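You operate a simulated robot arm through the tools that you are given. There is no shell and no other tool. Be economical: measure what you need, move in short steps, check, and stop when the job is done.

You are at the controls of a simulated two-armed robot. One attempt, no reset.

## Task
Pick up the brown card tube with one hand, pass it to the other hand and put it on the top of the freezer.

It is judged by the outcome, as a careful person would: the job done as asked, and still so three seconds after it is handed in. It fails if anything else is knocked over, pushed out of place, dropped, spilled or broken.

## Robot
Two 7-joint arms with three-finger grippers on one trunk, on a base that drives. Base frame: it is fixed to the floor where the robot stands at the start and does not move with it; the origin is under the middle of the robot, x ahead of it, y to its left, z up. Lengths are in m, angles in rad, forces in N, time in s.
The left shoulder is at the start at [0.03, 0.124, 1.108], the right one opposite. With the tool pointing down near the work surface each hand reaches from about 0.1 to 0.78 m from the robot's upright axis, wherever it stands, measured 20 degrees to its own side. Places, roughly: top of the freezer [-1.2, 1.5, 0.8]. Payload 2.2 kg a hand.
Tool frame (each hand has its own): the origin (TCP) lies between the finger pads and is the grasp point; the fingertips stand 0.028 m ahead of it; z points along the fingers, y is the line along which they close. The gripper opens to 0.102 m. The gripper's body begins 0.071 m behind the TCP.
Orientation is that of the tool frame in the base frame, as [roll, pitch, yaw] about the fixed x, y, z axes, in that order (R = Rz(yaw) Ry(pitch) Rx(roll)). With the fingers straight down and closing along the base's y, the tool's x points along the base's -x, its y along +y and its z along -z.

## Interface
- The arms move only by the tool servo_tool. It takes "left_targets", "right_targets" or both (then of equal length, played together; a hand with none holds still); each is a list of rows, each a list of 7 numbers: the finger opening in mm, from 0 to 102, then the shift along the base's x, y, z in units of 400 mm (1.0 is 400 mm), then the turn, a rotation vector about the base's x, y, z in units of 180 degrees (1.0 is 180 degrees). In form: [[claw, dx, dy, dz, ax, ay, az], ...]. A call has 1 to 8 rows; each row is the pose to reach, as a shift and turn from the pose commanded when the call began. A call with a number of a shift or a turn outside -1 to 1 is refused whole. A row lasts 0.2 s, in which the tool goes at most 0.05 m and 0.15 rad; a call with a longer step from one row to the next is refused whole, and so is a gripper value outside its range. A pose out of reach is approached as far as the arm can. The call stops where the force on the tool passes 40 N (or 10 N more than at its start, if that is more) or the arm is blocked; 0.2 s more then pass. The fingers move at their own pace and stop on an object; they squeeze with about 23 N. The grip force told is the motor's: it shows also when the fingers shut on nothing. Time passes only in rows, and 0.2 s behind the last, so rows that repeat a pose let the fingers close. The reply holds the time, the measured pose of the TCP, the force on the tool along the base axes, the opening and the grip force, in the units named above and with some noise, with the torque about the TCP (base axes, N m) and any sound that the robot's microphone picked up.
- Cameras (640 x 400 px; columns grow to the right, rows downward): "scene" is now at [0.0434, 0.018, 1.8186]; the picture's right is [0.21, -0.98, 0.00], its down [-0.78, -0.17, -0.61] and it looks along [0.59, 0.13, -0.79] (base axes); focal length 278 px, centre (320, 200). "left" rides on the left gripper at [0.072, 0.038, -0.086] in its tool frame; the picture's right is [-0.46, 0.89, 0.00], its down [-0.60, -0.32, -0.73] and it looks along [-0.65, -0.34, 0.68] (tool axes); focal length 256 px, centre (320, 200). "right" rides on the right gripper at [0.069, 0.044, -0.086] in its tool frame; the picture's right is [-0.53, 0.85, 0.00], its down [-0.58, -0.36, -0.73] and it looks along [-0.62, -0.39, 0.68] (tool axes); focal length 256 px, centre (320, 200). There is no depth. A picture from a camera that has moved, and an enlarged one, comes with that camera's place and axes in the base frame and with its lens.
- capture(camera): a new picture of that camera. The clock stands still meanwhile.
- move_column(by): slides the trunk up (or, below 0, down) by that many m; the arms and the scene camera ride with it, the base frame stays. It gives what a move gives, with no picture.
- drive_base(legs): drives the robot by 1 to 6 legs, each [ahead, left, turn to the left] in m, m and rad, along the robot's own axes; the way and the turn of a leg run together, so that a leg with both is an arc; at most 1.5 m and 3.142 rad a leg. The arms and the cameras ride along, it lands a little off, and it stops where it bumps. It gives what a move gives.
- head_to(pan, tilt): turns the head with the scene camera to pan (to the left, within 2.496 rad either way) and tilt (down, from -0.506 to 1.204), counted from straight ahead of the robot. It gives what a move gives.
- close_up(camera, box): a new picture of the part [left, top, right, bottom] of that camera's present view, enlarged. The clock stands still meanwhile.
- finish_job(): hands the job in; it is judged then, once.

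Go step by step. Nothing tells you exact positions but the pictures and the camera data: compare them with the known pose of the tool, close in by small moves and look again before you grip or let go. The budget is 120 turns and 100 pictures, counting those below and the enlarged ones. Unless the task says otherwise, let go and move clear before handing in, and close with one line.

The tools are called after "Emit:" by a JSON object that holds its "op" and its "data". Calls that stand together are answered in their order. servo_tool: Moves the arms, as the interface text tells. Its arguments: {"type":"object","properties":{"left_targets":{"type":"array"},"right_targets":{"type":"array"}},"required":[]} The other tools are called the same way: move_column (by) slides the trunk up or down; drive_base (legs) drives the base; head_to (pan, tilt) turns the head that bears the scene camera; capture (camera) takes a picture; close_up (camera, box) takes an enlarged picture of a part of a camera's view; finish_job () hands the job in.

At the start:

```text
time_s: 0.0
left_position: [0.5232, 0.2732, 1.1945]
left_tool_rot: [3.141, -0.002, 3.139]
left_wrist_force: [0.4, -0.2, 1.5]
left_moment: [-0.04, 0.0, 0.02]
left_finger_gap: 0.1017
left_gripper_force: 0.1
right_position: [0.3852, -0.1636, 1.226]
right_tool_rot: [3.141, 0.0, -3.141]
right_wrist_force: [0.1, -0.2, 0.1]
right_moment: [-0.03, 0.0, -0.01]
right_finger_gap: 0.1019
right_gripper_force: 0.1
trunk travel left (down, up): [-0.35, 0.19]
robot x, y, heading: [0.0021, 0.0002, 0.001]
head pan, tilt: [0.213, 0.918]
```

scene: 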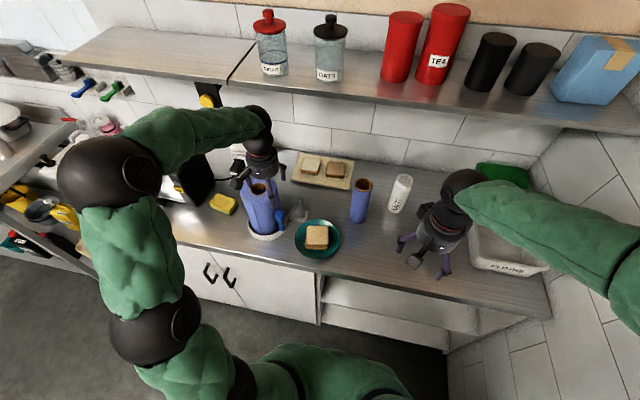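
right: 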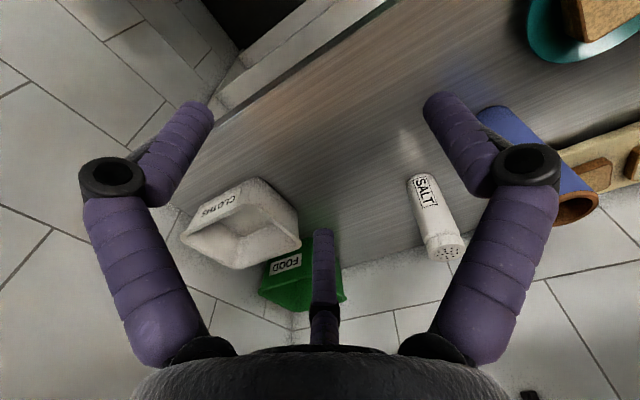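
left: 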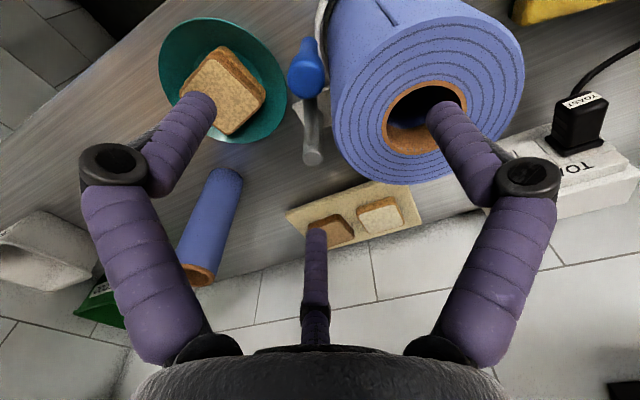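

I see a counter with a paper roll on a holder, a plate, and a smaller blue tube with a brown inside, but no plainly brown tube yet. I'll look closer and look around.

Emit:
{"op": "close_up", "data": {"camera": "scene", "box": [200, 120, 480, 295]}}

Emit:
{"op": "head_to", "data": {"pan": 1.2, "tilt": 0.7}}

Emit:
{"op": "capture", "data": {"camera": "scene"}}

```text
2.29 times, centred on (340, 208) of scene
camera zoom: at [0.0434, 0.018, 1.8186], right [0.21, -0.98, 0.0], down [-0.78, -0.17, -0.61], along [0.59, 0.13, -0.79], focal length 635 px, centre (274, 183)
```

zoom: 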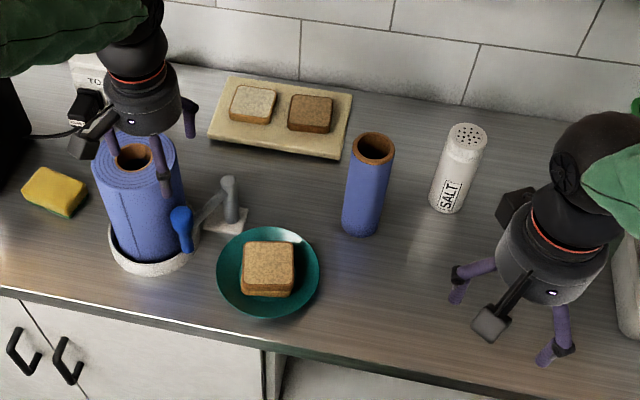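

```text
time_s: 1.3
left_position: [0.5234, 0.2732, 1.1946]
left_tool_rot: [3.141, -0.002, 3.141]
left_wrist_force: [-0.1, 0.0, -0.1]
left_moment: [0.02, -0.02, 0.03]
left_finger_gap: 0.102
left_gripper_force: 0.0
right_position: [0.3842, -0.1618, 1.227]
right_tool_rot: [3.141, -0.001, 3.142]
right_wrist_force: [0.1, 0.0, -0.6]
right_moment: [0.01, -0.01, 0.01]
right_finger_gap: 0.1023
right_gripper_force: 0.0
trunk travel left (down, up): [-0.35, 0.19]
robot x, y, heading: [-0.0003, -0.0044, -0.005]
head pan, tilt: [1.201, 0.7]
```

```text
95 pictures are left
camera scene: at [0.0014, 0.0814, 1.836], right [0.93, -0.36, 0.0], down [-0.23, -0.6, -0.76], along [0.28, 0.71, -0.64], focal length 278 px, centre (320, 200)
```

scene: 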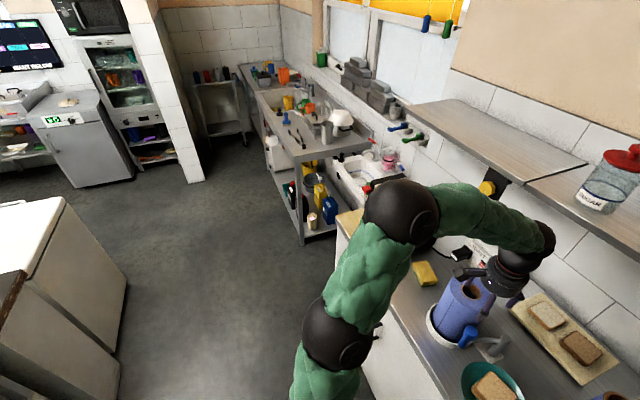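

The freezer is likely the white box at lower left. I'll look the rest of the way round for it and for any other tube.

Emit:
{"op": "head_to", "data": {"pan": 2.2, "tilt": 0.6}}

Emit:
{"op": "capture", "data": {"camera": "scene"}}

Emit:
{"op": "head_to", "data": {"pan": -1.0, "tilt": 0.7}}

Emit:
{"op": "capture", "data": {"camera": "scene"}}

Emit:
{"op": "head_to", "data": {"pan": -2.2, "tilt": 0.6}}

Emit:
{"op": "capture", "data": {"camera": "scene"}}

```text
time_s: 2.5
left_position: [0.5238, 0.274, 1.1963]
left_tool_rot: [-3.141, 0.001, 3.141]
left_wrist_force: [-0.3, 0.4, 0.0]
left_moment: [0.01, -0.01, 0.02]
left_finger_gap: 0.1016
left_gripper_force: 0.0
right_position: [0.3851, -0.1627, 1.2268]
right_tool_rot: [-3.141, 0.0, 3.139]
right_wrist_force: [0.2, -0.4, -0.8]
right_moment: [0.04, -0.01, -0.01]
right_finger_gap: 0.1021
right_gripper_force: 0.1
trunk travel left (down, up): [-0.35, 0.19]
robot x, y, heading: [0.0025, 0.0043, -0.0]
head pan, tilt: [2.201, 0.6]
```

```text
94 pictures are left
camera scene: at [-0.0814, 0.0737, 1.8447], right [0.81, 0.59, 0.0], down [0.33, -0.46, -0.83], along [-0.49, 0.67, -0.56], focal length 278 px, centre (320, 200)
```

scene: 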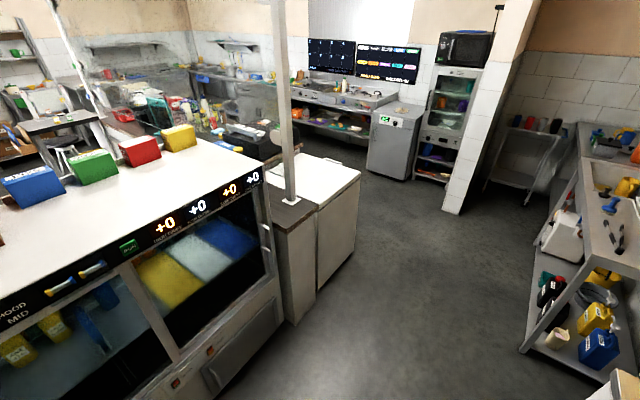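

```text
time_s: 5.3
left_position: [0.5242, 0.2733, 1.195]
left_tool_rot: [3.142, -0.001, 3.141]
left_wrist_force: [-1.3, -0.4, 0.4]
left_moment: [-0.02, 0.02, -0.02]
left_finger_gap: 0.1021
left_gripper_force: 0.0
right_position: [0.3848, -0.1623, 1.2258]
right_tool_rot: [3.141, 0.0, -3.141]
right_wrist_force: [0.0, -0.1, -0.2]
right_moment: [-0.02, 0.0, 0.02]
right_finger_gap: 0.102
right_gripper_force: 0.1
trunk travel left (down, up): [-0.35, 0.19]
robot x, y, heading: [0.0018, -0.0017, 0.004]
head pan, tilt: [-1.0, 0.7]
```

```text
93 pictures are left
camera scene: at [0.0165, -0.0692, 1.836], right [-0.84, -0.54, 0.0], down [-0.35, 0.54, -0.76], along [0.41, -0.64, -0.64], focal length 278 px, centre (320, 200)
```

scene: 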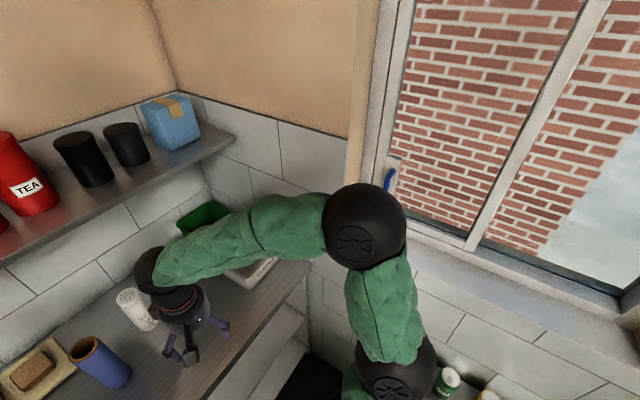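

```text
time_s: 6.7
left_position: [0.5236, 0.2735, 1.1957]
left_tool_rot: [-3.142, 0.0, -3.141]
left_wrist_force: [-0.1, 0.7, -0.7]
left_moment: [0.01, 0.04, 0.01]
left_finger_gap: 0.102
left_gripper_force: 0.2
right_position: [0.3847, -0.1626, 1.2269]
right_tool_rot: [-3.141, 0.001, 3.141]
right_wrist_force: [-0.1, 0.2, 0.0]
right_moment: [0.02, 0.01, -0.04]
right_finger_gap: 0.1018
right_gripper_force: 0.0
trunk travel left (down, up): [-0.35, 0.19]
robot x, y, heading: [-0.0004, -0.0001, 0.002]
head pan, tilt: [-2.201, 0.6]
```

```text
92 pictures are left
camera scene: at [-0.0814, -0.0692, 1.8447], right [-0.81, 0.59, 0.0], down [0.33, 0.46, -0.83], along [-0.49, -0.67, -0.56], focal length 278 px, centre (320, 200)
```

scene: 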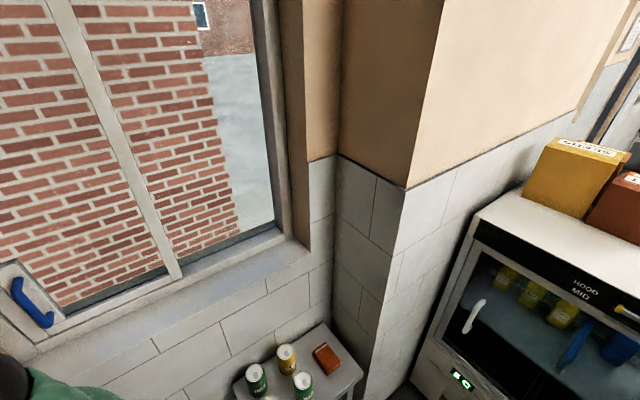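

Freezer is the white chest near [-1.2, 1.5, 0.8]. I'll examine the blue-and-brown tube closely to be sure it is the one.

Emit:
{"op": "head_to", "data": {"pan": 0.0, "tilt": 0.8}}

Emit:
{"op": "close_up", "data": {"camera": "scene", "box": [240, 150, 400, 250]}}

Emit:
{"op": "capture", "data": {"camera": "scene"}}

```text
time_s: 8.7
left_position: [0.5236, 0.2747, 1.1958]
left_tool_rot: [-3.141, 0.0, -3.14]
left_wrist_force: [-0.5, -0.6, 0.2]
left_moment: [-0.01, 0.0, -0.03]
left_finger_gap: 0.1019
left_gripper_force: 0.1
right_position: [0.3845, -0.1621, 1.2251]
right_tool_rot: [3.141, 0.0, 3.141]
right_wrist_force: [-0.7, 1.1, -0.3]
right_moment: [0.01, -0.05, -0.02]
right_finger_gap: 0.102
right_gripper_force: 0.1
trunk travel left (down, up): [-0.35, 0.19]
robot x, y, heading: [-0.0002, -0.0021, 0.001]
head pan, tilt: [0.0, 0.799]
```

```text
4.00 times, centred on (320, 200) of scene
camera zoom: at [0.0513, 0.0022, 1.8278], right [0.0, -1.0, 0.0], down [-0.72, 0.0, -0.7], along [0.7, 0.0, -0.72], focal length 1112 px, centre (320, 200)
```

zoom: 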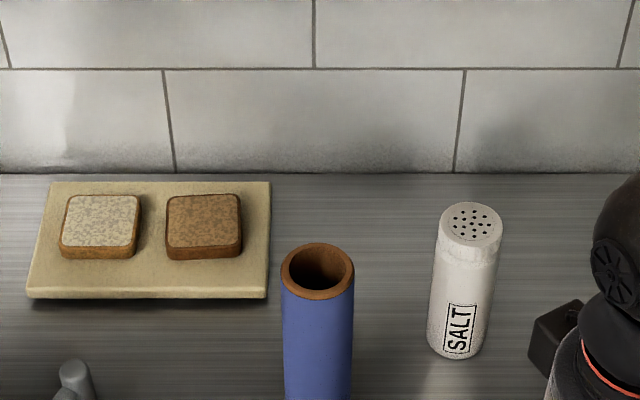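

```text
90 pictures are left
camera scene: at [0.0513, 0.0022, 1.8278], right [0.0, -1.0, 0.0], down [-0.72, 0.0, -0.7], along [0.7, 0.0, -0.72], focal length 278 px, centre (320, 200)
```

scene: 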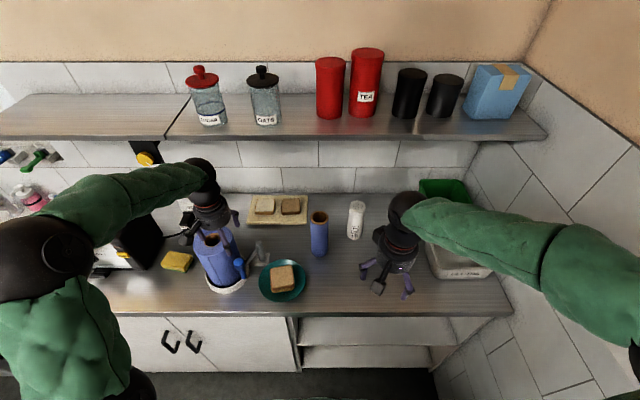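

The only candidate is this small upright tube: brown card with a blue outside, rim at about [0.667, 0.002, 1.108], diameter about 0.066, counter at about 0.92. I'll bring the right hand above it, fingers down, and check.

Emit:
{"op": "servo_tool", "data": {"right_targets": [[102, 0.088, 0.051, 0, 0, 0, 0], [102, 0.176, 0.102, 0, 0, 0, 0], [102, 0.264, 0.154, 0, 0, 0, 0], [102, 0.352, 0.205, 0, 0, 0, 0], [102, 0.44, 0.256, 0, 0, 0, 0], [102, 0.528, 0.307, 0, 0, 0, 0], [102, 0.617, 0.36, 0, 0, 0, 0], [102, 0.705, 0.41, 0, 0, 0, 0]]}}

Emit:
{"op": "capture", "data": {"camera": "right"}}

Emit:
{"op": "close_up", "data": {"camera": "scene", "box": [240, 150, 400, 250]}}

Emit:
{"op": "capture", "data": {"camera": "left"}}

```text
time_s: 10.5
left_position: [0.5246, 0.2754, 1.1955]
left_tool_rot: [-3.141, -0.001, -3.141]
left_wrist_force: [-0.2, 1.0, -0.3]
left_moment: [-0.02, -0.01, -0.01]
left_finger_gap: 0.102
left_gripper_force: 0.0
right_position: [0.6682, -0.0002, 1.2247]
right_tool_rot: [3.141, -0.002, 3.141]
right_wrist_force: [0.7, -0.4, 0.4]
right_moment: [-0.04, 0.04, -0.01]
right_finger_gap: 0.1021
right_gripper_force: 0.1
trunk travel left (down, up): [-0.35, 0.19]
robot x, y, heading: [0.0031, 0.0006, -0.003]
head pan, tilt: [0.0, 0.799]
```

```text
89 pictures are left
camera right: at [0.5991, 0.0425, 1.3129], right [0.53, 0.85, 0.0], down [0.58, -0.36, 0.73], along [0.62, -0.39, -0.68], focal length 256 px, centre (320, 200)
```

right: 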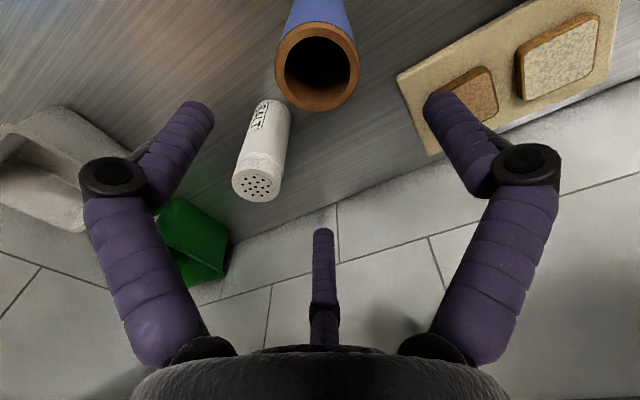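

```text
4.00 times, centred on (320, 200) of scene
camera zoom: at [0.0535, 0.0038, 1.8277], right [0.0, -1.0, 0.0], down [-0.72, 0.0, -0.7], along [0.7, 0.0, -0.72], focal length 1112 px, centre (320, 200)
```

zoom: 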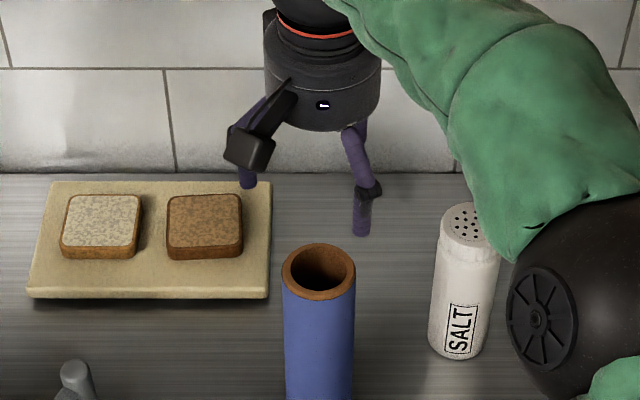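

```text
87 pictures are left
camera left: at [0.4536, 0.3135, 1.2817], right [0.47, 0.89, 0.0], down [0.6, -0.32, 0.73], along [0.65, -0.34, -0.68], focal length 256 px, centre (320, 200)
```

left: 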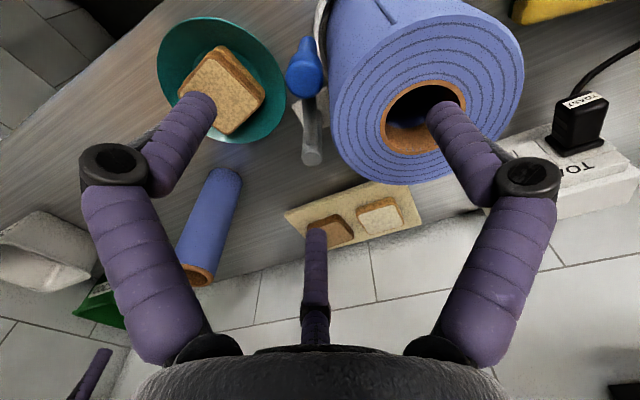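

The right hand is centred over the tube (the ray through the rim gives about [0.66, 0.002]). The pictures show three finger-like parts per hand, so I'll close the empty left hand once to learn how the fingers really move.

Emit:
{"op": "servo_tool", "data": {"left_targets": [[50, 0, 0, 0, 0, 0, 0], [50, 0, 0, 0, 0, 0, 0]]}}

Emit:
{"op": "capture", "data": {"camera": "left"}}

Emit:
{"op": "close_up", "data": {"camera": "scene", "box": [160, 150, 280, 225]}}

```text
time_s: 11.1
left_position: [0.5219, 0.2738, 1.1963]
left_tool_rot: [3.141, 0.0, -3.141]
left_wrist_force: [-0.3, -0.2, 0.4]
left_moment: [0.01, 0.0, -0.01]
left_finger_gap: 0.0497
left_gripper_force: 0.1
right_position: [0.6672, -0.0019, 1.2267]
right_tool_rot: [-3.141, -0.001, -3.141]
right_wrist_force: [-0.6, 0.3, 1.1]
right_moment: [0.0, -0.04, -0.01]
right_finger_gap: 0.102
right_gripper_force: 0.1
trunk travel left (down, up): [-0.35, 0.19]
robot x, y, heading: [0.0001, 0.0008, 0.005]
head pan, tilt: [0.0, 0.799]
```

```text
86 pictures are left
camera left: at [0.4518, 0.3124, 1.2828], right [0.46, 0.89, 0.0], down [0.6, -0.32, 0.73], along [0.65, -0.34, -0.68], focal length 256 px, centre (320, 200)
```

left: 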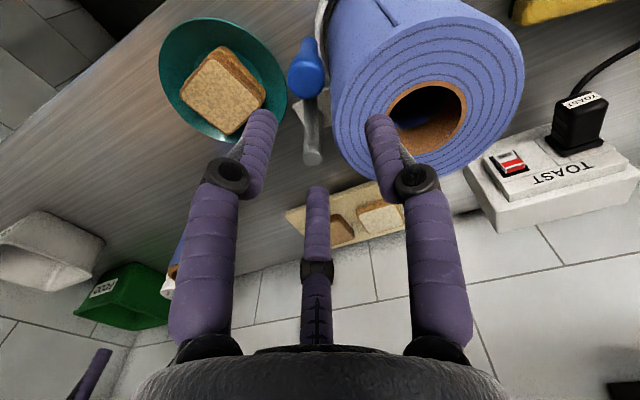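

```text
5.33 times, centred on (220, 188) of scene
camera zoom: at [0.051, 0.0021, 1.8278], right [0.0, -1.0, 0.0], down [-0.72, 0.0, -0.7], along [0.7, 0.0, -0.72], focal length 1482 px, centre (853, 267)
```

zoom: 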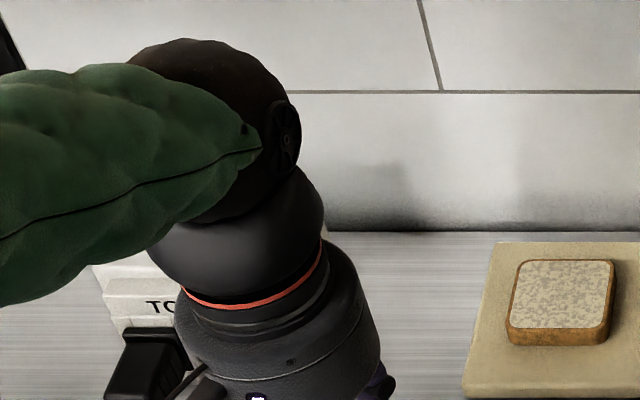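

The hand closes like a centring three-jaw, so I'll grip the tube by its ends: right hand from above now, later the left hand on the other end with the tube held level. Descending so the TCP is 3 cm below the rim.

Emit:
{"op": "servo_tool", "data": {"left_targets": [[102, 0, 0, 0, 0, 0, 0], [102, 0, 0, 0, 0, 0, 0], [102, 0, 0, 0, 0, 0, 0], [102, 0, 0, 0, 0, 0, 0]], "right_targets": [[102, -0.004, 0.005, -0.1, 0, 0, 0], [102, -0.006, 0.008, -0.2, 0, 0, 0], [102, -0.006, 0.008, -0.29, 0, 0, 0], [102, -0.006, 0.008, -0.37, 0, 0, 0]]}}

Emit:
{"op": "capture", "data": {"camera": "right"}}

Emit:
{"op": "close_up", "data": {"camera": "scene", "box": [240, 175, 400, 275]}}

```text
time_s: 12.1
left_position: [0.5237, 0.2741, 1.1953]
left_tool_rot: [3.141, 0.0, 3.141]
left_wrist_force: [0.2, 0.7, 0.9]
left_moment: [-0.03, 0.0, 0.01]
left_finger_gap: 0.1022
left_gripper_force: 0.1
right_position: [0.6652, 0.0012, 1.0763]
right_tool_rot: [3.141, 0.0, -3.141]
right_wrist_force: [0.8, 0.5, 0.5]
right_moment: [0.03, 0.0, -0.01]
right_finger_gap: 0.102
right_gripper_force: 0.0
trunk travel left (down, up): [-0.35, 0.19]
robot x, y, heading: [0.0008, 0.0015, -0.003]
head pan, tilt: [0.0, 0.799]
```

```text
84 pictures are left
camera right: at [0.5949, 0.0444, 1.1638], right [0.53, 0.85, 0.0], down [0.58, -0.36, 0.73], along [0.62, -0.39, -0.68], focal length 256 px, centre (320, 200)
```

right: 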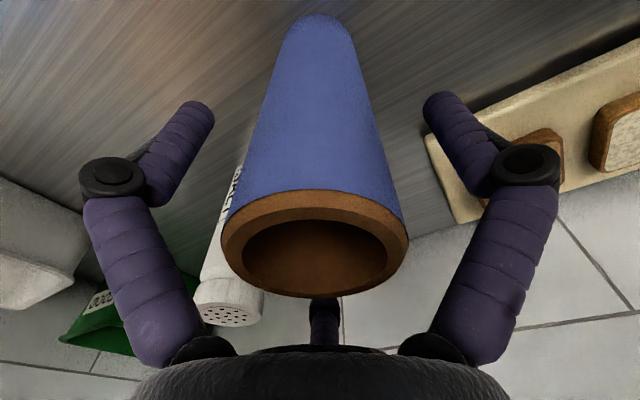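

```text
4.00 times, centred on (320, 225) of scene
camera zoom: at [0.0519, 0.0024, 1.8278], right [0.0, -1.0, 0.0], down [-0.72, 0.0, -0.7], along [0.7, 0.0, -0.72], focal length 1112 px, centre (320, 100)
```

zoom: 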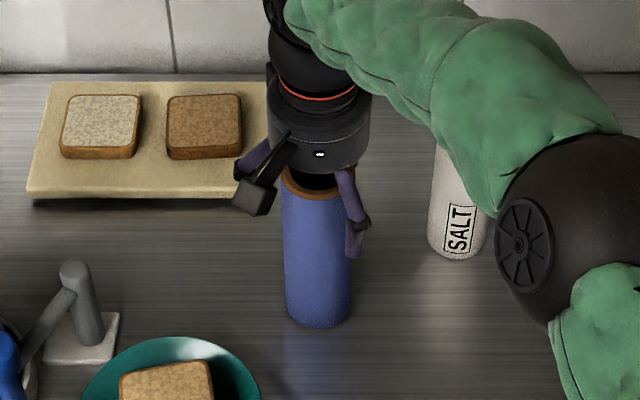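

The tube sits centred between the fingers. Closing on it.

Emit:
{"op": "servo_tool", "data": {"right_targets": [[50, 0, 0, 0, 0, 0, 0], [50, 0, 0, 0, 0, 0, 0], [50, 0, 0, 0, 0, 0, 0], [50, 0, 0, 0, 0, 0, 0]]}}

Emit:
{"op": "capture", "data": {"camera": "right"}}

```text
time_s: 13.1
left_position: [0.523, 0.2744, 1.1954]
left_tool_rot: [3.141, 0.002, 3.141]
left_wrist_force: [0.0, -0.7, 0.2]
left_moment: [0.03, 0.02, -0.04]
left_finger_gap: 0.1021
left_gripper_force: 0.0
right_position: [0.6629, 0.002, 1.0772]
right_tool_rot: [3.14, 0.001, -3.141]
right_wrist_force: [0.0, 2.7, 5.8]
right_moment: [0.27, -0.15, 0.03]
right_finger_gap: 0.0575
right_gripper_force: 23.0
trunk travel left (down, up): [-0.35, 0.19]
robot x, y, heading: [-0.0012, -0.0013, -0.001]
head pan, tilt: [0.0, 0.799]
```

```text
82 pictures are left
camera right: at [0.5941, 0.045, 1.1649], right [0.53, 0.85, 0.0], down [0.58, -0.37, 0.73], along [0.62, -0.39, -0.68], focal length 256 px, centre (320, 200)
```

right: 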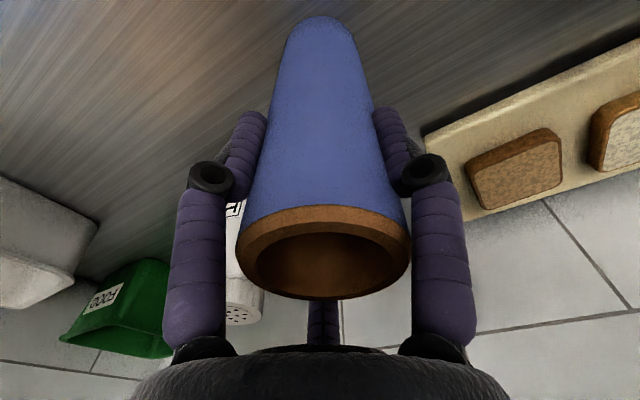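

It's gripped at 0.0575 m. Lifting 12 cm slowly and checking.

Emit:
{"op": "servo_tool", "data": {"right_targets": [[45, 0, 0, 0.02, 0, 0, 0], [45, 0, 0, 0.06, 0, 0, 0], [45, 0, 0, 0.12, 0, 0, 0], [45, 0, 0, 0.18, 0, 0, 0], [45, 0, 0, 0.24, 0, 0, 0], [45, 0, 0, 0.3, 0, 0, 0]]}}

Emit:
{"op": "capture", "data": {"camera": "scene"}}

Emit:
{"op": "capture", "data": {"camera": "right"}}

```text
time_s: 14.5
left_position: [0.5226, 0.2734, 1.1951]
left_tool_rot: [3.141, 0.0, -3.142]
left_wrist_force: [0.2, -0.2, 0.5]
left_moment: [-0.01, 0.04, 0.01]
left_finger_gap: 0.102
left_gripper_force: 0.1
right_position: [0.6644, 0.0036, 1.1994]
right_tool_rot: [3.141, 0.0, 3.14]
right_wrist_force: [-0.3, 0.7, -0.4]
right_moment: [0.02, -0.02, 0.02]
right_finger_gap: 0.0573
right_gripper_force: 23.4
trunk travel left (down, up): [-0.35, 0.19]
robot x, y, heading: [0.0013, 0.0014, -0.0]
head pan, tilt: [0.0, 0.799]
```

```text
81 pictures are left
camera scene: at [0.0507, 0.0023, 1.8278], right [0.0, -1.0, 0.0], down [-0.72, 0.0, -0.7], along [0.7, 0.0, -0.72], focal length 278 px, centre (320, 200)
```

scene: 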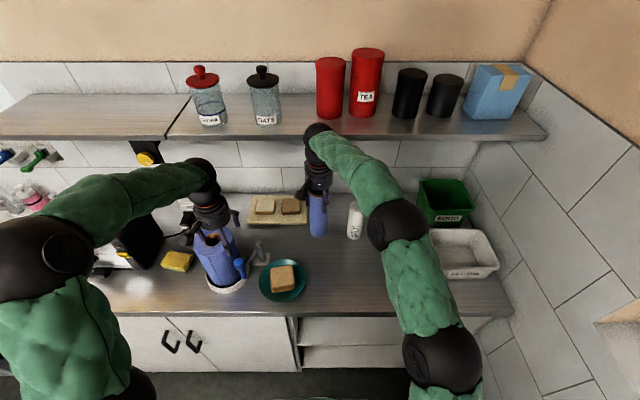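

```text
80 pictures are left
camera right: at [0.5937, 0.0463, 1.2872], right [0.53, 0.85, 0.0], down [0.58, -0.36, 0.73], along [0.62, -0.39, -0.68], focal length 256 px, centre (320, 200)
```

right: 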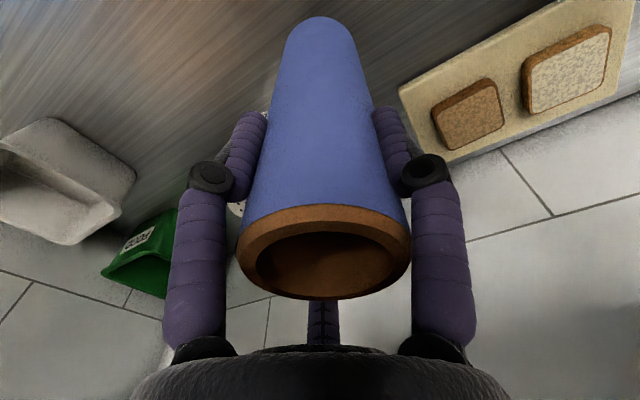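

The tube is held cleanly. I'll raise the left hand clear of the paper roll, then back the base away from the counter.

Emit:
{"op": "servo_tool", "data": {"left_targets": [[102, 0, 0, 0.08, 0, 0, 0], [102, 0, 0, 0.16, 0, 0, 0], [102, 0, 0, 0.22, 0, 0, 0]]}}

Emit:
{"op": "drive_base", "data": {"legs": [[-0.4, 0, 0]]}}

Emit:
{"op": "capture", "data": {"camera": "scene"}}

```text
time_s: 15.3
left_position: [0.5211, 0.2758, 1.2839]
left_tool_rot: [3.141, 0.001, -3.141]
left_wrist_force: [1.1, 0.0, 0.0]
left_moment: [-0.04, 0.0, -0.03]
left_finger_gap: 0.102
left_gripper_force: 0.0
right_position: [0.6639, 0.0034, 1.1991]
right_tool_rot: [-3.141, -0.001, 3.141]
right_wrist_force: [-0.1, 0.9, -0.2]
right_moment: [0.0, 0.02, 0.0]
right_finger_gap: 0.0573
right_gripper_force: 22.7
trunk travel left (down, up): [-0.35, 0.19]
robot x, y, heading: [0.0008, -0.0006, -0.0]
head pan, tilt: [0.0, 0.799]
```

```text
time_s: 17.9
left_position: [0.113, 0.2797, 1.284]
left_tool_rot: [3.141, -0.001, -3.129]
left_wrist_force: [-0.3, 0.4, 0.6]
left_moment: [0.0, -0.05, -0.01]
left_finger_gap: 0.1021
left_gripper_force: 0.1
right_position: [0.2581, 0.0097, 1.1993]
right_tool_rot: [-3.141, -0.001, -3.128]
right_wrist_force: [-0.2, -0.3, -0.5]
right_moment: [-0.01, 0.02, -0.01]
right_finger_gap: 0.0572
right_gripper_force: 22.8
trunk travel left (down, up): [-0.35, 0.19]
robot x, y, heading: [-0.4051, -0.0019, 0.015]
head pan, tilt: [0.0, 0.799]
```

```text
79 pictures are left
camera scene: at [-0.3542, 0.0003, 1.8278], right [0.01, -1.0, 0.0], down [-0.72, -0.01, -0.7], along [0.7, 0.01, -0.72], focal length 278 px, centre (320, 200)
```

scene: 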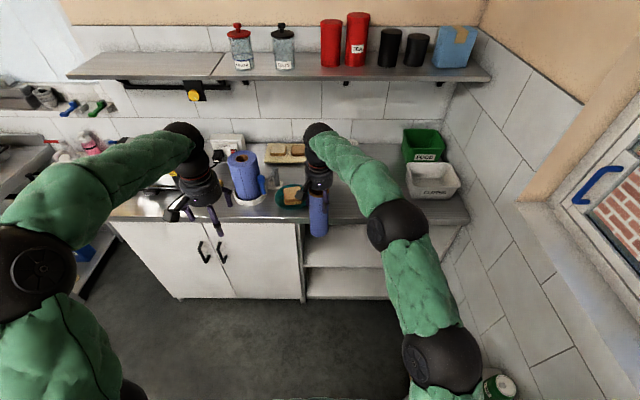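

Clear of the counter. Now I turn the hands toward each other: right to point left with the tube level, left to point right.

Emit:
{"op": "servo_tool", "data": {"right_targets": [[45, -0.05, -0.035, -0.01, 0.045, 0, 0], [45, -0.1, -0.07, -0.025, 0.09, 0, 0], [45, -0.15, -0.105, -0.04, 0.135, 0, 0], [45, -0.2, -0.14, -0.055, 0.18, 0, 0], [45, -0.25, -0.175, -0.07, 0.225, 0, 0], [45, -0.3, -0.21, -0.085, 0.27, 0, 0], [45, -0.35, -0.245, -0.1, 0.315, 0, 0], [45, -0.395, -0.275, -0.125, 0.36, 0, 0]], "left_targets": [[102, 0, 0, -0.04, -0.045, 0, 0], [102, 0, 0, -0.08, -0.09, 0, 0], [102, 0, 0, -0.12, -0.135, 0, 0], [102, 0, 0, -0.16, -0.18, 0, 0], [102, 0, 0, -0.2, -0.225, 0, 0], [102, 0, 0, -0.24, -0.27, 0, 0], [102, -0.015, 0, -0.28, -0.315, 0, 0], [102, -0.03, 0, -0.335, -0.36, 0, 0]]}}

Emit:
{"op": "capture", "data": {"camera": "scene"}}

```text
time_s: 19.6
left_position: [0.1032, 0.2799, 1.1479]
left_tool_rot: [-2.008, -0.01, -3.132]
left_wrist_force: [0.1, 0.5, 0.1]
left_moment: [-0.06, -0.01, 0.0]
left_finger_gap: 0.1019
left_gripper_force: 0.1
right_position: [0.1026, -0.1003, 1.1478]
right_tool_rot: [2.01, 0.009, -3.137]
right_wrist_force: [-0.4, 0.6, 0.2]
right_moment: [-0.04, 0.03, 0.02]
right_finger_gap: 0.0572
right_gripper_force: 22.8
trunk travel left (down, up): [-0.35, 0.19]
robot x, y, heading: [-0.4096, -0.0004, 0.012]
head pan, tilt: [0.0, 0.799]
```

```text
78 pictures are left
camera scene: at [-0.3519, 0.0007, 1.8277], right [0.01, -1.0, 0.0], down [-0.72, -0.01, -0.7], along [0.7, 0.01, -0.72], focal length 278 px, centre (320, 200)
```

scene: 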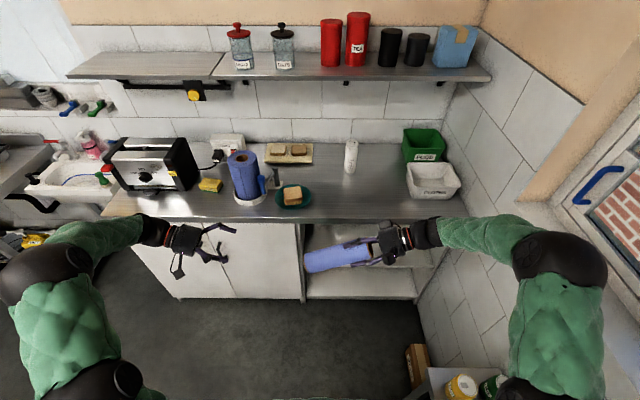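

Both hands are nearly facing. Finishing the turn for both.

Emit:
{"op": "servo_tool", "data": {"right_targets": [[45, 0, 0, 0, 0.047, 0, 0], [45, 0, 0, 0, 0.094, 0, 0], [45, 0, 0, 0, 0.14, 0, 0], [45, 0, 0, 0, 0.14, 0, 0]], "left_targets": [[102, 0, 0, 0, -0.047, 0, 0], [102, 0, 0, 0, -0.094, 0, 0], [102, 0, 0, 0, -0.14, 0, 0], [102, 0, 0, 0, -0.14, 0, 0]]}}

Emit:
{"op": "head_to", "data": {"pan": 0, "tilt": 0.95}}

Emit:
{"op": "close_up", "data": {"camera": "scene", "box": [160, 125, 480, 325]}}

Emit:
{"op": "capture", "data": {"camera": "left"}}

Emit:
{"op": "capture", "data": {"camera": "right"}}

```text
time_s: 20.6
left_position: [0.1013, 0.2794, 1.1507]
left_tool_rot: [-1.57, -0.013, -3.142]
left_wrist_force: [0.7, 0.3, 0.6]
left_moment: [0.04, 0.0, 0.01]
left_finger_gap: 0.1021
left_gripper_force: 0.1
right_position: [0.0999, -0.1022, 1.1506]
right_tool_rot: [1.568, 0.015, -3.142]
right_wrist_force: [-0.1, 0.5, -1.2]
right_moment: [0.01, -0.01, -0.01]
right_finger_gap: 0.0575
right_gripper_force: 22.6
trunk travel left (down, up): [-0.35, 0.19]
robot x, y, heading: [-0.405, -0.0052, 0.008]
head pan, tilt: [0.0, 0.799]
```

```text
time_s: 21.4
left_position: [0.1022, 0.2795, 1.1497]
left_tool_rot: [-1.571, -0.014, -3.141]
left_wrist_force: [-0.4, -0.5, -0.2]
left_moment: [0.0, -0.02, 0.03]
left_finger_gap: 0.102
left_gripper_force: 0.0
right_position: [0.1025, -0.1015, 1.1492]
right_tool_rot: [1.571, 0.013, 3.141]
right_wrist_force: [0.2, 0.4, -1.5]
right_moment: [-0.03, 0.01, 0.0]
right_finger_gap: 0.0573
right_gripper_force: 23.2
trunk travel left (down, up): [-0.35, 0.19]
robot x, y, heading: [-0.4057, -0.0025, 0.015]
head pan, tilt: [0.0, 0.949]
```

```text
2.00 times, centred on (320, 225) of scene
camera zoom: at [-0.3611, 0.0003, 1.8163], right [0.01, -1.0, 0.0], down [-0.81, -0.01, -0.58], along [0.58, 0.01, -0.81], focal length 556 px, centre (320, 150)
```

zoom: 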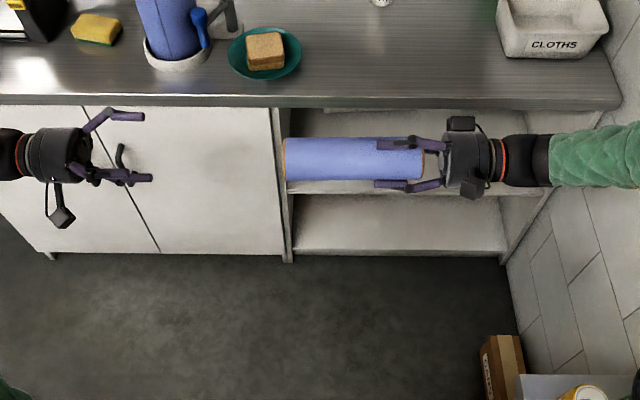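

```text
76 pictures are left
camera left: at [0.0304, 0.3659, 1.1136], right [0.45, 0.0, -0.89], down [0.61, 0.73, 0.31], along [0.65, -0.68, 0.33], focal length 256 px, centre (320, 200)
```

left: 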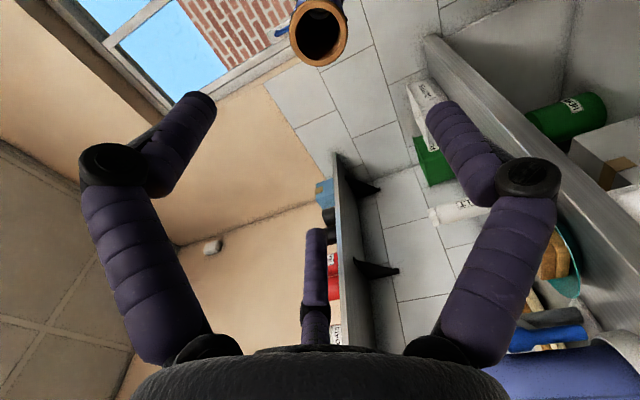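

```text
75 pictures are left
camera right: at [0.0311, -0.1877, 1.1934], right [0.52, 0.0, 0.85], down [0.58, -0.73, -0.36], along [0.62, 0.68, -0.38], focal length 256 px, centre (320, 200)
```

right: 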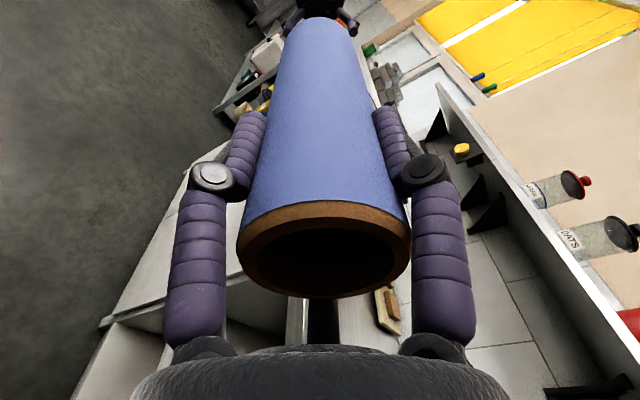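

The tube's free end is at about [0.098, 0.05, 1.15], in line with the left hand. Sliding the left hand over it, fingers open.

Emit:
{"op": "servo_tool", "data": {"left_targets": [[102, 0, -0.1, 0, 0, 0, 0], [102, -0.005, -0.2, 0, 0, 0, 0], [102, -0.008, -0.3, 0, 0, 0, 0], [102, -0.008, -0.4, 0, 0, 0, 0], [102, -0.008, -0.5, 0, 0, 0, 0], [102, -0.008, -0.58, 0, 0, 0, 0], [102, -0.008, -0.65, 0, 0, 0, 0]]}}

Emit:
{"op": "close_up", "data": {"camera": "scene", "box": [220, 150, 420, 275]}}

Emit:
{"op": "capture", "data": {"camera": "left"}}

```text
time_s: 22.9
left_position: [0.0984, 0.0192, 1.15]
left_tool_rot: [-1.572, -0.013, -3.141]
left_wrist_force: [0.0, -0.5, 0.4]
left_moment: [-0.01, 0.0, 0.01]
left_finger_gap: 0.1019
left_gripper_force: 0.0
right_position: [0.1018, -0.1018, 1.1502]
right_tool_rot: [1.569, 0.012, 3.141]
right_wrist_force: [0.1, 0.7, -0.1]
right_moment: [-0.01, 0.02, 0.03]
right_finger_gap: 0.0574
right_gripper_force: 22.8
trunk travel left (down, up): [-0.35, 0.19]
robot x, y, heading: [-0.4044, -0.0039, 0.009]
head pan, tilt: [0.0, 0.949]
```

```text
3.20 times, centred on (320, 212) of scene
camera zoom: at [-0.3616, -0.0009, 1.8163], right [0.01, -1.0, 0.0], down [-0.81, -0.01, -0.58], along [0.58, 0.01, -0.81], focal length 890 px, centre (320, 160)
```

zoom: 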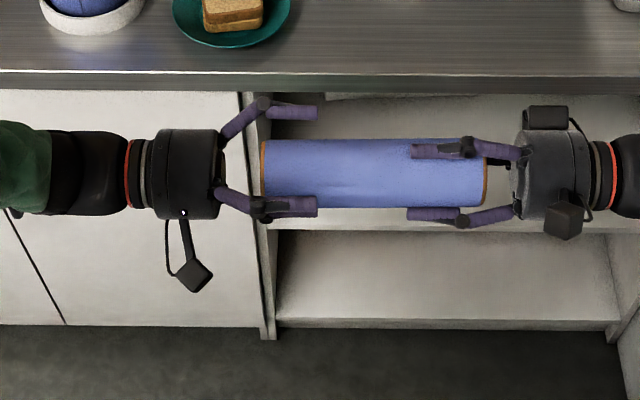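

```text
73 pictures are left
camera left: at [0.026, 0.1064, 1.1141], right [0.45, 0.0, -0.89], down [0.61, 0.73, 0.31], along [0.65, -0.68, 0.33], focal length 256 px, centre (320, 200)
```

left: 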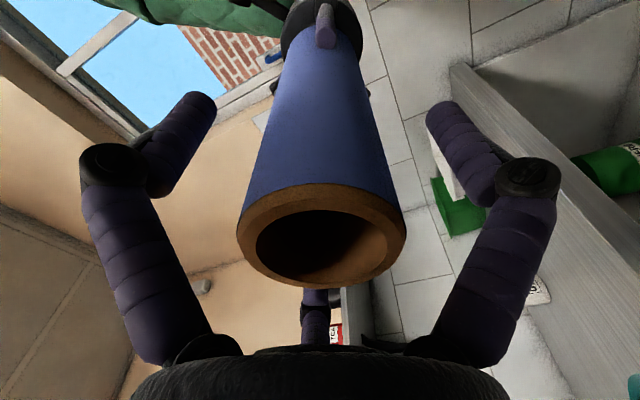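

The tube end is centred in the left fingers. Closing the left hand.

Emit:
{"op": "servo_tool", "data": {"left_targets": [[102, 0, -0.02, 0, 0, 0, 0], [45, 0, -0.02, 0, 0, 0, 0], [45, 0, -0.02, 0, 0, 0, 0], [45, 0, -0.02, 0, 0, 0, 0], [45, 0, -0.02, 0, 0, 0, 0]]}}

Emit:
{"op": "capture", "data": {"camera": "left"}}

```text
time_s: 24.1
left_position: [0.0984, 0.0125, 1.151]
left_tool_rot: [-1.572, -0.009, -3.138]
left_wrist_force: [12.9, 12.2, 4.5]
left_moment: [-0.26, -0.24, 0.85]
left_finger_gap: 0.0574
left_gripper_force: 22.8
right_position: [0.1008, -0.1012, 1.1491]
right_tool_rot: [1.57, 0.013, -3.141]
right_wrist_force: [-13.1, -11.5, -4.5]
right_moment: [-0.19, 0.25, 0.59]
right_finger_gap: 0.0573
right_gripper_force: 22.4
trunk travel left (down, up): [-0.35, 0.19]
robot x, y, heading: [-0.4044, 0.001, 0.01]
head pan, tilt: [0.0, 0.949]
```

```text
72 pictures are left
camera left: at [0.0269, 0.0988, 1.1144], right [0.46, 0.0, -0.89], down [0.6, 0.73, 0.31], along [0.65, -0.68, 0.33], focal length 256 px, centre (320, 200)
```

left: 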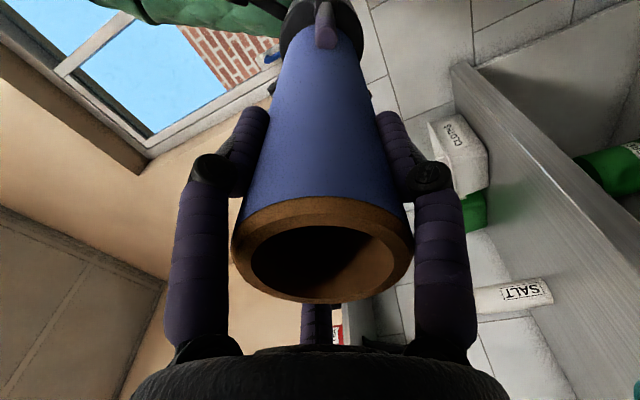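

Left hand holds the tube too (both gaps 0.057). Opening the right hand and drawing it back along the tube.

Emit:
{"op": "servo_tool", "data": {"right_targets": [[102, 0, 0, 0, 0, 0, 0], [102, 0, 0, 0, 0, 0, 0], [102, 0, 0, 0, 0, 0, 0], [102, 0, -0.08, 0, 0, 0, 0], [102, 0, -0.18, 0, 0, 0, 0], [102, 0, -0.28, 0, 0, 0, 0], [102, 0, -0.38, 0, 0, 0, 0]]}}

Emit:
{"op": "capture", "data": {"camera": "scene"}}

Emit:
{"op": "capture", "data": {"camera": "left"}}

```text
time_s: 25.8
left_position: [0.0979, 0.01, 1.1501]
left_tool_rot: [-1.572, -0.013, -3.141]
left_wrist_force: [0.1, -0.5, -0.4]
left_moment: [0.01, -0.01, 0.0]
left_finger_gap: 0.0575
left_gripper_force: 23.2
right_position: [0.1002, -0.2544, 1.1489]
right_tool_rot: [1.57, 0.012, -3.139]
right_wrist_force: [-0.8, 0.3, 0.4]
right_moment: [0.01, 0.01, 0.02]
right_finger_gap: 0.1019
right_gripper_force: 0.0
trunk travel left (down, up): [-0.35, 0.19]
robot x, y, heading: [-0.4045, 0.001, 0.011]
head pan, tilt: [0.0, 0.949]
```

```text
71 pictures are left
camera scene: at [-0.3614, -0.0012, 1.8162], right [0.01, -1.0, 0.0], down [-0.81, -0.01, -0.58], along [0.58, 0.01, -0.81], focal length 278 px, centre (320, 200)
```

scene: 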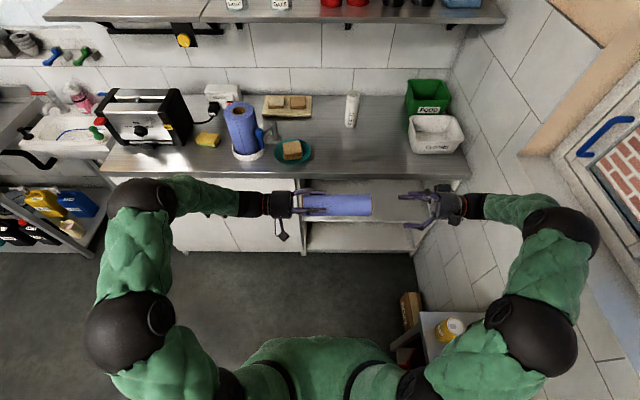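

```text
70 pictures are left
camera left: at [0.0257, 0.0975, 1.1138], right [0.45, 0.0, -0.89], down [0.61, 0.73, 0.31], along [0.65, -0.68, 0.33], focal length 256 px, centre (320, 200)
```

left: 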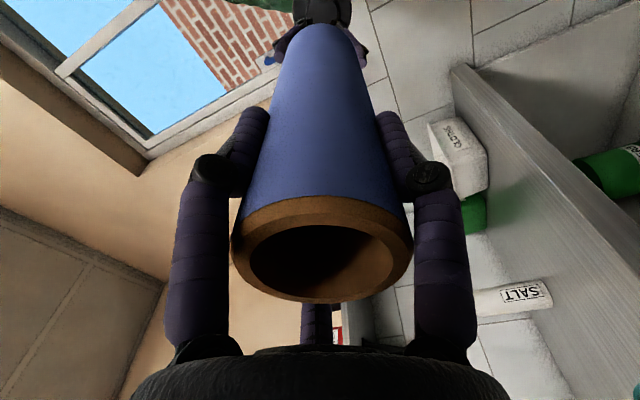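

The pass worked; the left hand alone holds the tube. Now turning both hands to point down and tucking them in for driving.

Emit:
{"op": "servo_tool", "data": {"left_targets": [[45, -0.015, 0.07, 0.015, 0.045, 0, 0], [45, -0.03, 0.14, 0.03, 0.09, 0, 0], [45, -0.045, 0.21, 0.045, 0.135, 0, 0], [45, -0.06, 0.28, 0.06, 0.18, 0, 0], [45, -0.075, 0.35, 0.075, 0.225, 0, 0], [45, -0.09, 0.42, 0.09, 0.27, 0, 0], [45, -0.105, 0.5, 0.105, 0.315, 0, 0], [45, -0.12, 0.6, 0.12, 0.36, 0, 0]], "right_targets": [[102, -0.03, 0, 0.015, -0.045, 0, 0], [102, -0.07, 0, 0.03, -0.09, 0, 0], [102, -0.11, 0, 0.045, -0.135, 0, 0], [102, -0.15, 0, 0.06, -0.18, 0, 0], [102, -0.19, 0, 0.075, -0.225, 0, 0], [102, -0.23, 0, 0.09, -0.27, 0, 0], [102, -0.27, 0, 0.105, -0.315, 0, 0], [102, -0.3, 0, 0.12, -0.36, 0, 0]]}}

Emit:
{"op": "servo_tool", "data": {"left_targets": [[45, 0, 0, 0, 0.047, 0, 0], [45, 0, 0, 0, 0.094, 0, 0], [45, 0, 0, 0, 0.14, 0, 0]], "right_targets": [[102, 0, 0, 0, -0.047, 0, 0], [102, 0, 0, 0, -0.094, 0, 0], [102, 0, 0, 0, -0.14, 0, 0]]}}

Emit:
{"op": "head_to", "data": {"pan": 1.8, "tilt": 0.75}}

Emit:
{"op": "capture", "data": {"camera": "scene"}}

```text
time_s: 27.6
left_position: [0.0472, 0.2551, 1.1975]
left_tool_rot: [-2.704, -0.003, -3.13]
left_wrist_force: [-0.3, 0.9, -0.7]
left_moment: [-0.04, -0.04, 0.03]
left_finger_gap: 0.0572
left_gripper_force: 22.6
right_position: [-0.02, -0.2531, 1.1971]
right_tool_rot: [2.703, 0.008, -3.132]
right_wrist_force: [-0.4, 0.2, -0.2]
right_moment: [0.0, -0.02, -0.02]
right_finger_gap: 0.102
right_gripper_force: 0.2
trunk travel left (down, up): [-0.35, 0.19]
robot x, y, heading: [-0.4033, -0.0043, 0.017]
head pan, tilt: [0.0, 0.949]
```

```text
time_s: 28.4
left_position: [0.0493, 0.2526, 1.1989]
left_tool_rot: [3.139, 0.0, -3.13]
left_wrist_force: [-0.5, -0.2, -0.3]
left_moment: [0.0, -0.01, 0.0]
left_finger_gap: 0.0571
left_gripper_force: 23.0
right_position: [-0.0185, -0.2523, 1.1976]
right_tool_rot: [-3.139, -0.001, -3.129]
right_wrist_force: [-0.3, 0.1, -0.2]
right_moment: [-0.03, 0.02, 0.03]
right_finger_gap: 0.1023
right_gripper_force: 0.0
trunk travel left (down, up): [-0.35, 0.19]
robot x, y, heading: [-0.4026, -0.0035, 0.014]
head pan, tilt: [0.0, 0.949]
```

```text
time_s: 30.1
left_position: [0.0487, 0.2528, 1.1983]
left_tool_rot: [-3.139, 0.0, -3.129]
left_wrist_force: [0.0, -0.2, 0.7]
left_moment: [-0.03, 0.0, 0.02]
left_finger_gap: 0.0571
left_gripper_force: 23.1
right_position: [-0.0179, -0.2533, 1.1982]
right_tool_rot: [3.139, -0.001, -3.129]
right_wrist_force: [0.4, -0.3, 0.3]
right_moment: [0.0, 0.02, 0.0]
right_finger_gap: 0.1021
right_gripper_force: 0.0
trunk travel left (down, up): [-0.35, 0.19]
robot x, y, heading: [-0.4046, -0.0044, 0.011]
head pan, tilt: [1.799, 0.75]
```

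```text
69 pictures are left
camera scene: at [-0.454, 0.0797, 1.8318], right [0.97, 0.24, 0.0], down [0.16, -0.66, -0.73], along [-0.17, 0.71, -0.68], focal length 278 px, centre (320, 200)
```

scene: 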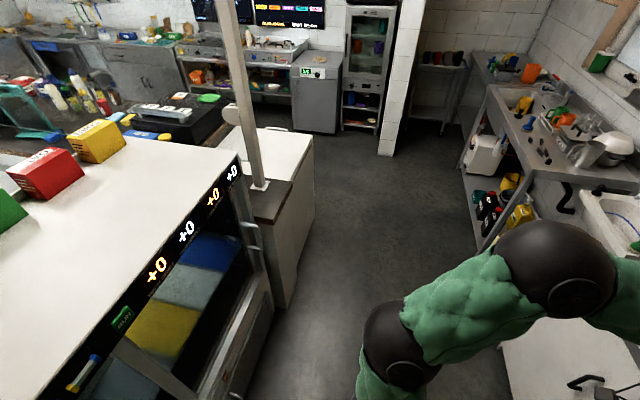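

The tube hangs from the left hand. The freezer top spans about x −1.35..−0.92, y 1.26..1.8, with a post at about [−1.09, 1.23]; the aisle is clear. I'll strafe left along the aisle to y≈1.7, then look before turning.

Emit:
{"op": "drive_base", "data": {"legs": [[0, 0.85, 0], [0, 0.85, 0]]}}

Emit:
{"op": "capture", "data": {"camera": "scene"}}

Emit:
{"op": "head_to", "data": {"pan": 2.49, "tilt": 0.8}}

Emit:
{"op": "capture", "data": {"camera": "scene"}}

```text
time_s: 38.8
left_position: [-0.0192, 1.9579, 1.1982]
left_tool_rot: [3.141, -0.002, -3.105]
left_wrist_force: [-0.1, 1.6, 0.0]
left_moment: [0.0, 0.04, -0.01]
left_finger_gap: 0.057
left_gripper_force: 22.8
right_position: [-0.0745, 1.4504, 1.1969]
right_tool_rot: [-3.141, 0.0, -3.105]
right_wrist_force: [-0.4, 0.6, 0.2]
right_moment: [-0.02, -0.03, -0.01]
right_finger_gap: 0.1019
right_gripper_force: 0.2
trunk travel left (down, up): [-0.35, 0.19]
robot x, y, heading: [-0.4648, 1.693, 0.037]
head pan, tilt: [1.799, 0.75]
```

```text
68 pictures are left
camera scene: at [-0.5176, 1.7747, 1.8318], right [0.97, 0.26, 0.0], down [0.18, -0.66, -0.73], along [-0.19, 0.71, -0.68], focal length 278 px, centre (320, 200)
```

scene: 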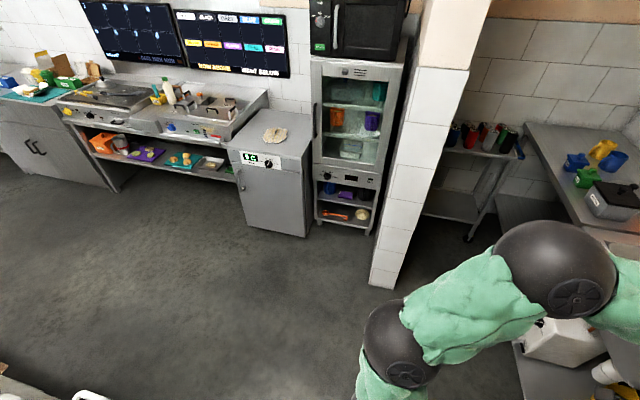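

```text
time_s: 39.8
left_position: [-0.0181, 1.9575, 1.1985]
left_tool_rot: [3.14, 0.0, -3.105]
left_wrist_force: [-0.2, 0.8, -0.1]
left_moment: [0.0, 0.02, 0.01]
left_finger_gap: 0.057
left_gripper_force: 22.6
right_position: [-0.0755, 1.4508, 1.198]
right_tool_rot: [3.141, 0.001, -3.105]
right_wrist_force: [0.1, 0.2, 0.0]
right_moment: [-0.03, -0.01, 0.01]
right_finger_gap: 0.1022
right_gripper_force: 0.1
trunk travel left (down, up): [-0.35, 0.19]
robot x, y, heading: [-0.4684, 1.6924, 0.034]
head pan, tilt: [2.491, 0.799]
```

```text
67 pictures are left
camera scene: at [-0.5618, 1.7409, 1.8278], right [0.58, 0.82, 0.0], down [0.59, -0.41, -0.7], along [-0.57, 0.4, -0.72], focal length 278 px, centre (320, 200)
```

scene: 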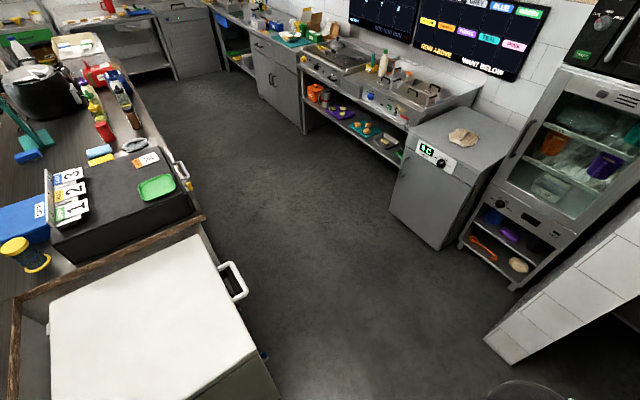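

The freezer lid is clear and empty (about x −1.5..−0.92, y 1.15..1.73). Space around is free, so I turn left by about π on the spot.

Emit:
{"op": "drive_base", "data": {"legs": [[0, 0, 1.55], [0, 0, 1.55]]}}

Emit:
{"op": "head_to", "data": {"pan": 0.2, "tilt": 0.9}}

Emit:
{"op": "capture", "data": {"camera": "scene"}}

```text
time_s: 47.8
left_position: [-0.9256, 1.4463, 1.1982]
left_tool_rot: [3.141, 0.0, -0.005]
left_wrist_force: [-0.6, -0.3, -0.5]
left_moment: [-0.01, 0.04, 0.02]
left_finger_gap: 0.0569
left_gripper_force: 23.0
right_position: [-0.8479, 1.9517, 1.1967]
right_tool_rot: [3.14, 0.001, -0.007]
right_wrist_force: [0.2, -0.3, -0.1]
right_moment: [0.04, 0.01, 0.01]
right_finger_gap: 0.102
right_gripper_force: 0.2
trunk travel left (down, up): [-0.35, 0.19]
robot x, y, heading: [-0.4661, 1.6917, 3.131]
head pan, tilt: [2.491, 0.799]
```

```text
time_s: 49.9
left_position: [-0.9246, 1.4473, 1.1975]
left_tool_rot: [3.141, 0.0, -0.005]
left_wrist_force: [-0.3, 0.0, 1.1]
left_moment: [0.0, -0.01, 0.03]
left_finger_gap: 0.0574
left_gripper_force: 23.2
right_position: [-0.8473, 1.9505, 1.1976]
right_tool_rot: [-3.141, -0.001, -0.005]
right_wrist_force: [0.5, -0.2, -0.8]
right_moment: [0.01, 0.01, -0.03]
right_finger_gap: 0.102
right_gripper_force: 0.0
trunk travel left (down, up): [-0.35, 0.19]
robot x, y, heading: [-0.4678, 1.6938, 3.133]
head pan, tilt: [0.201, 0.901]
```

```text
66 pictures are left
camera scene: at [-0.5106, 1.6803, 1.8199], right [-0.19, 0.98, 0.0], down [0.77, 0.15, -0.62], along [-0.61, -0.12, -0.78], focal length 278 px, centre (320, 200)
```

scene: 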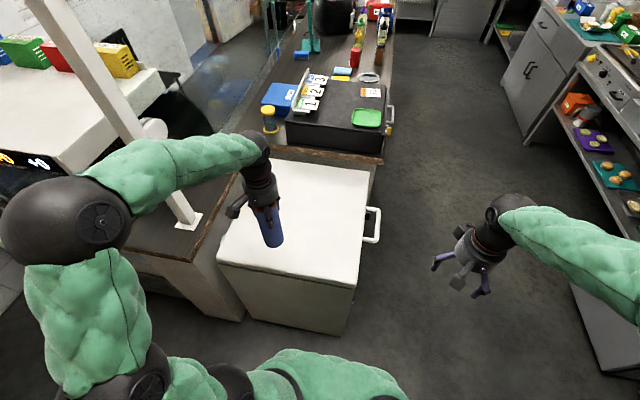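

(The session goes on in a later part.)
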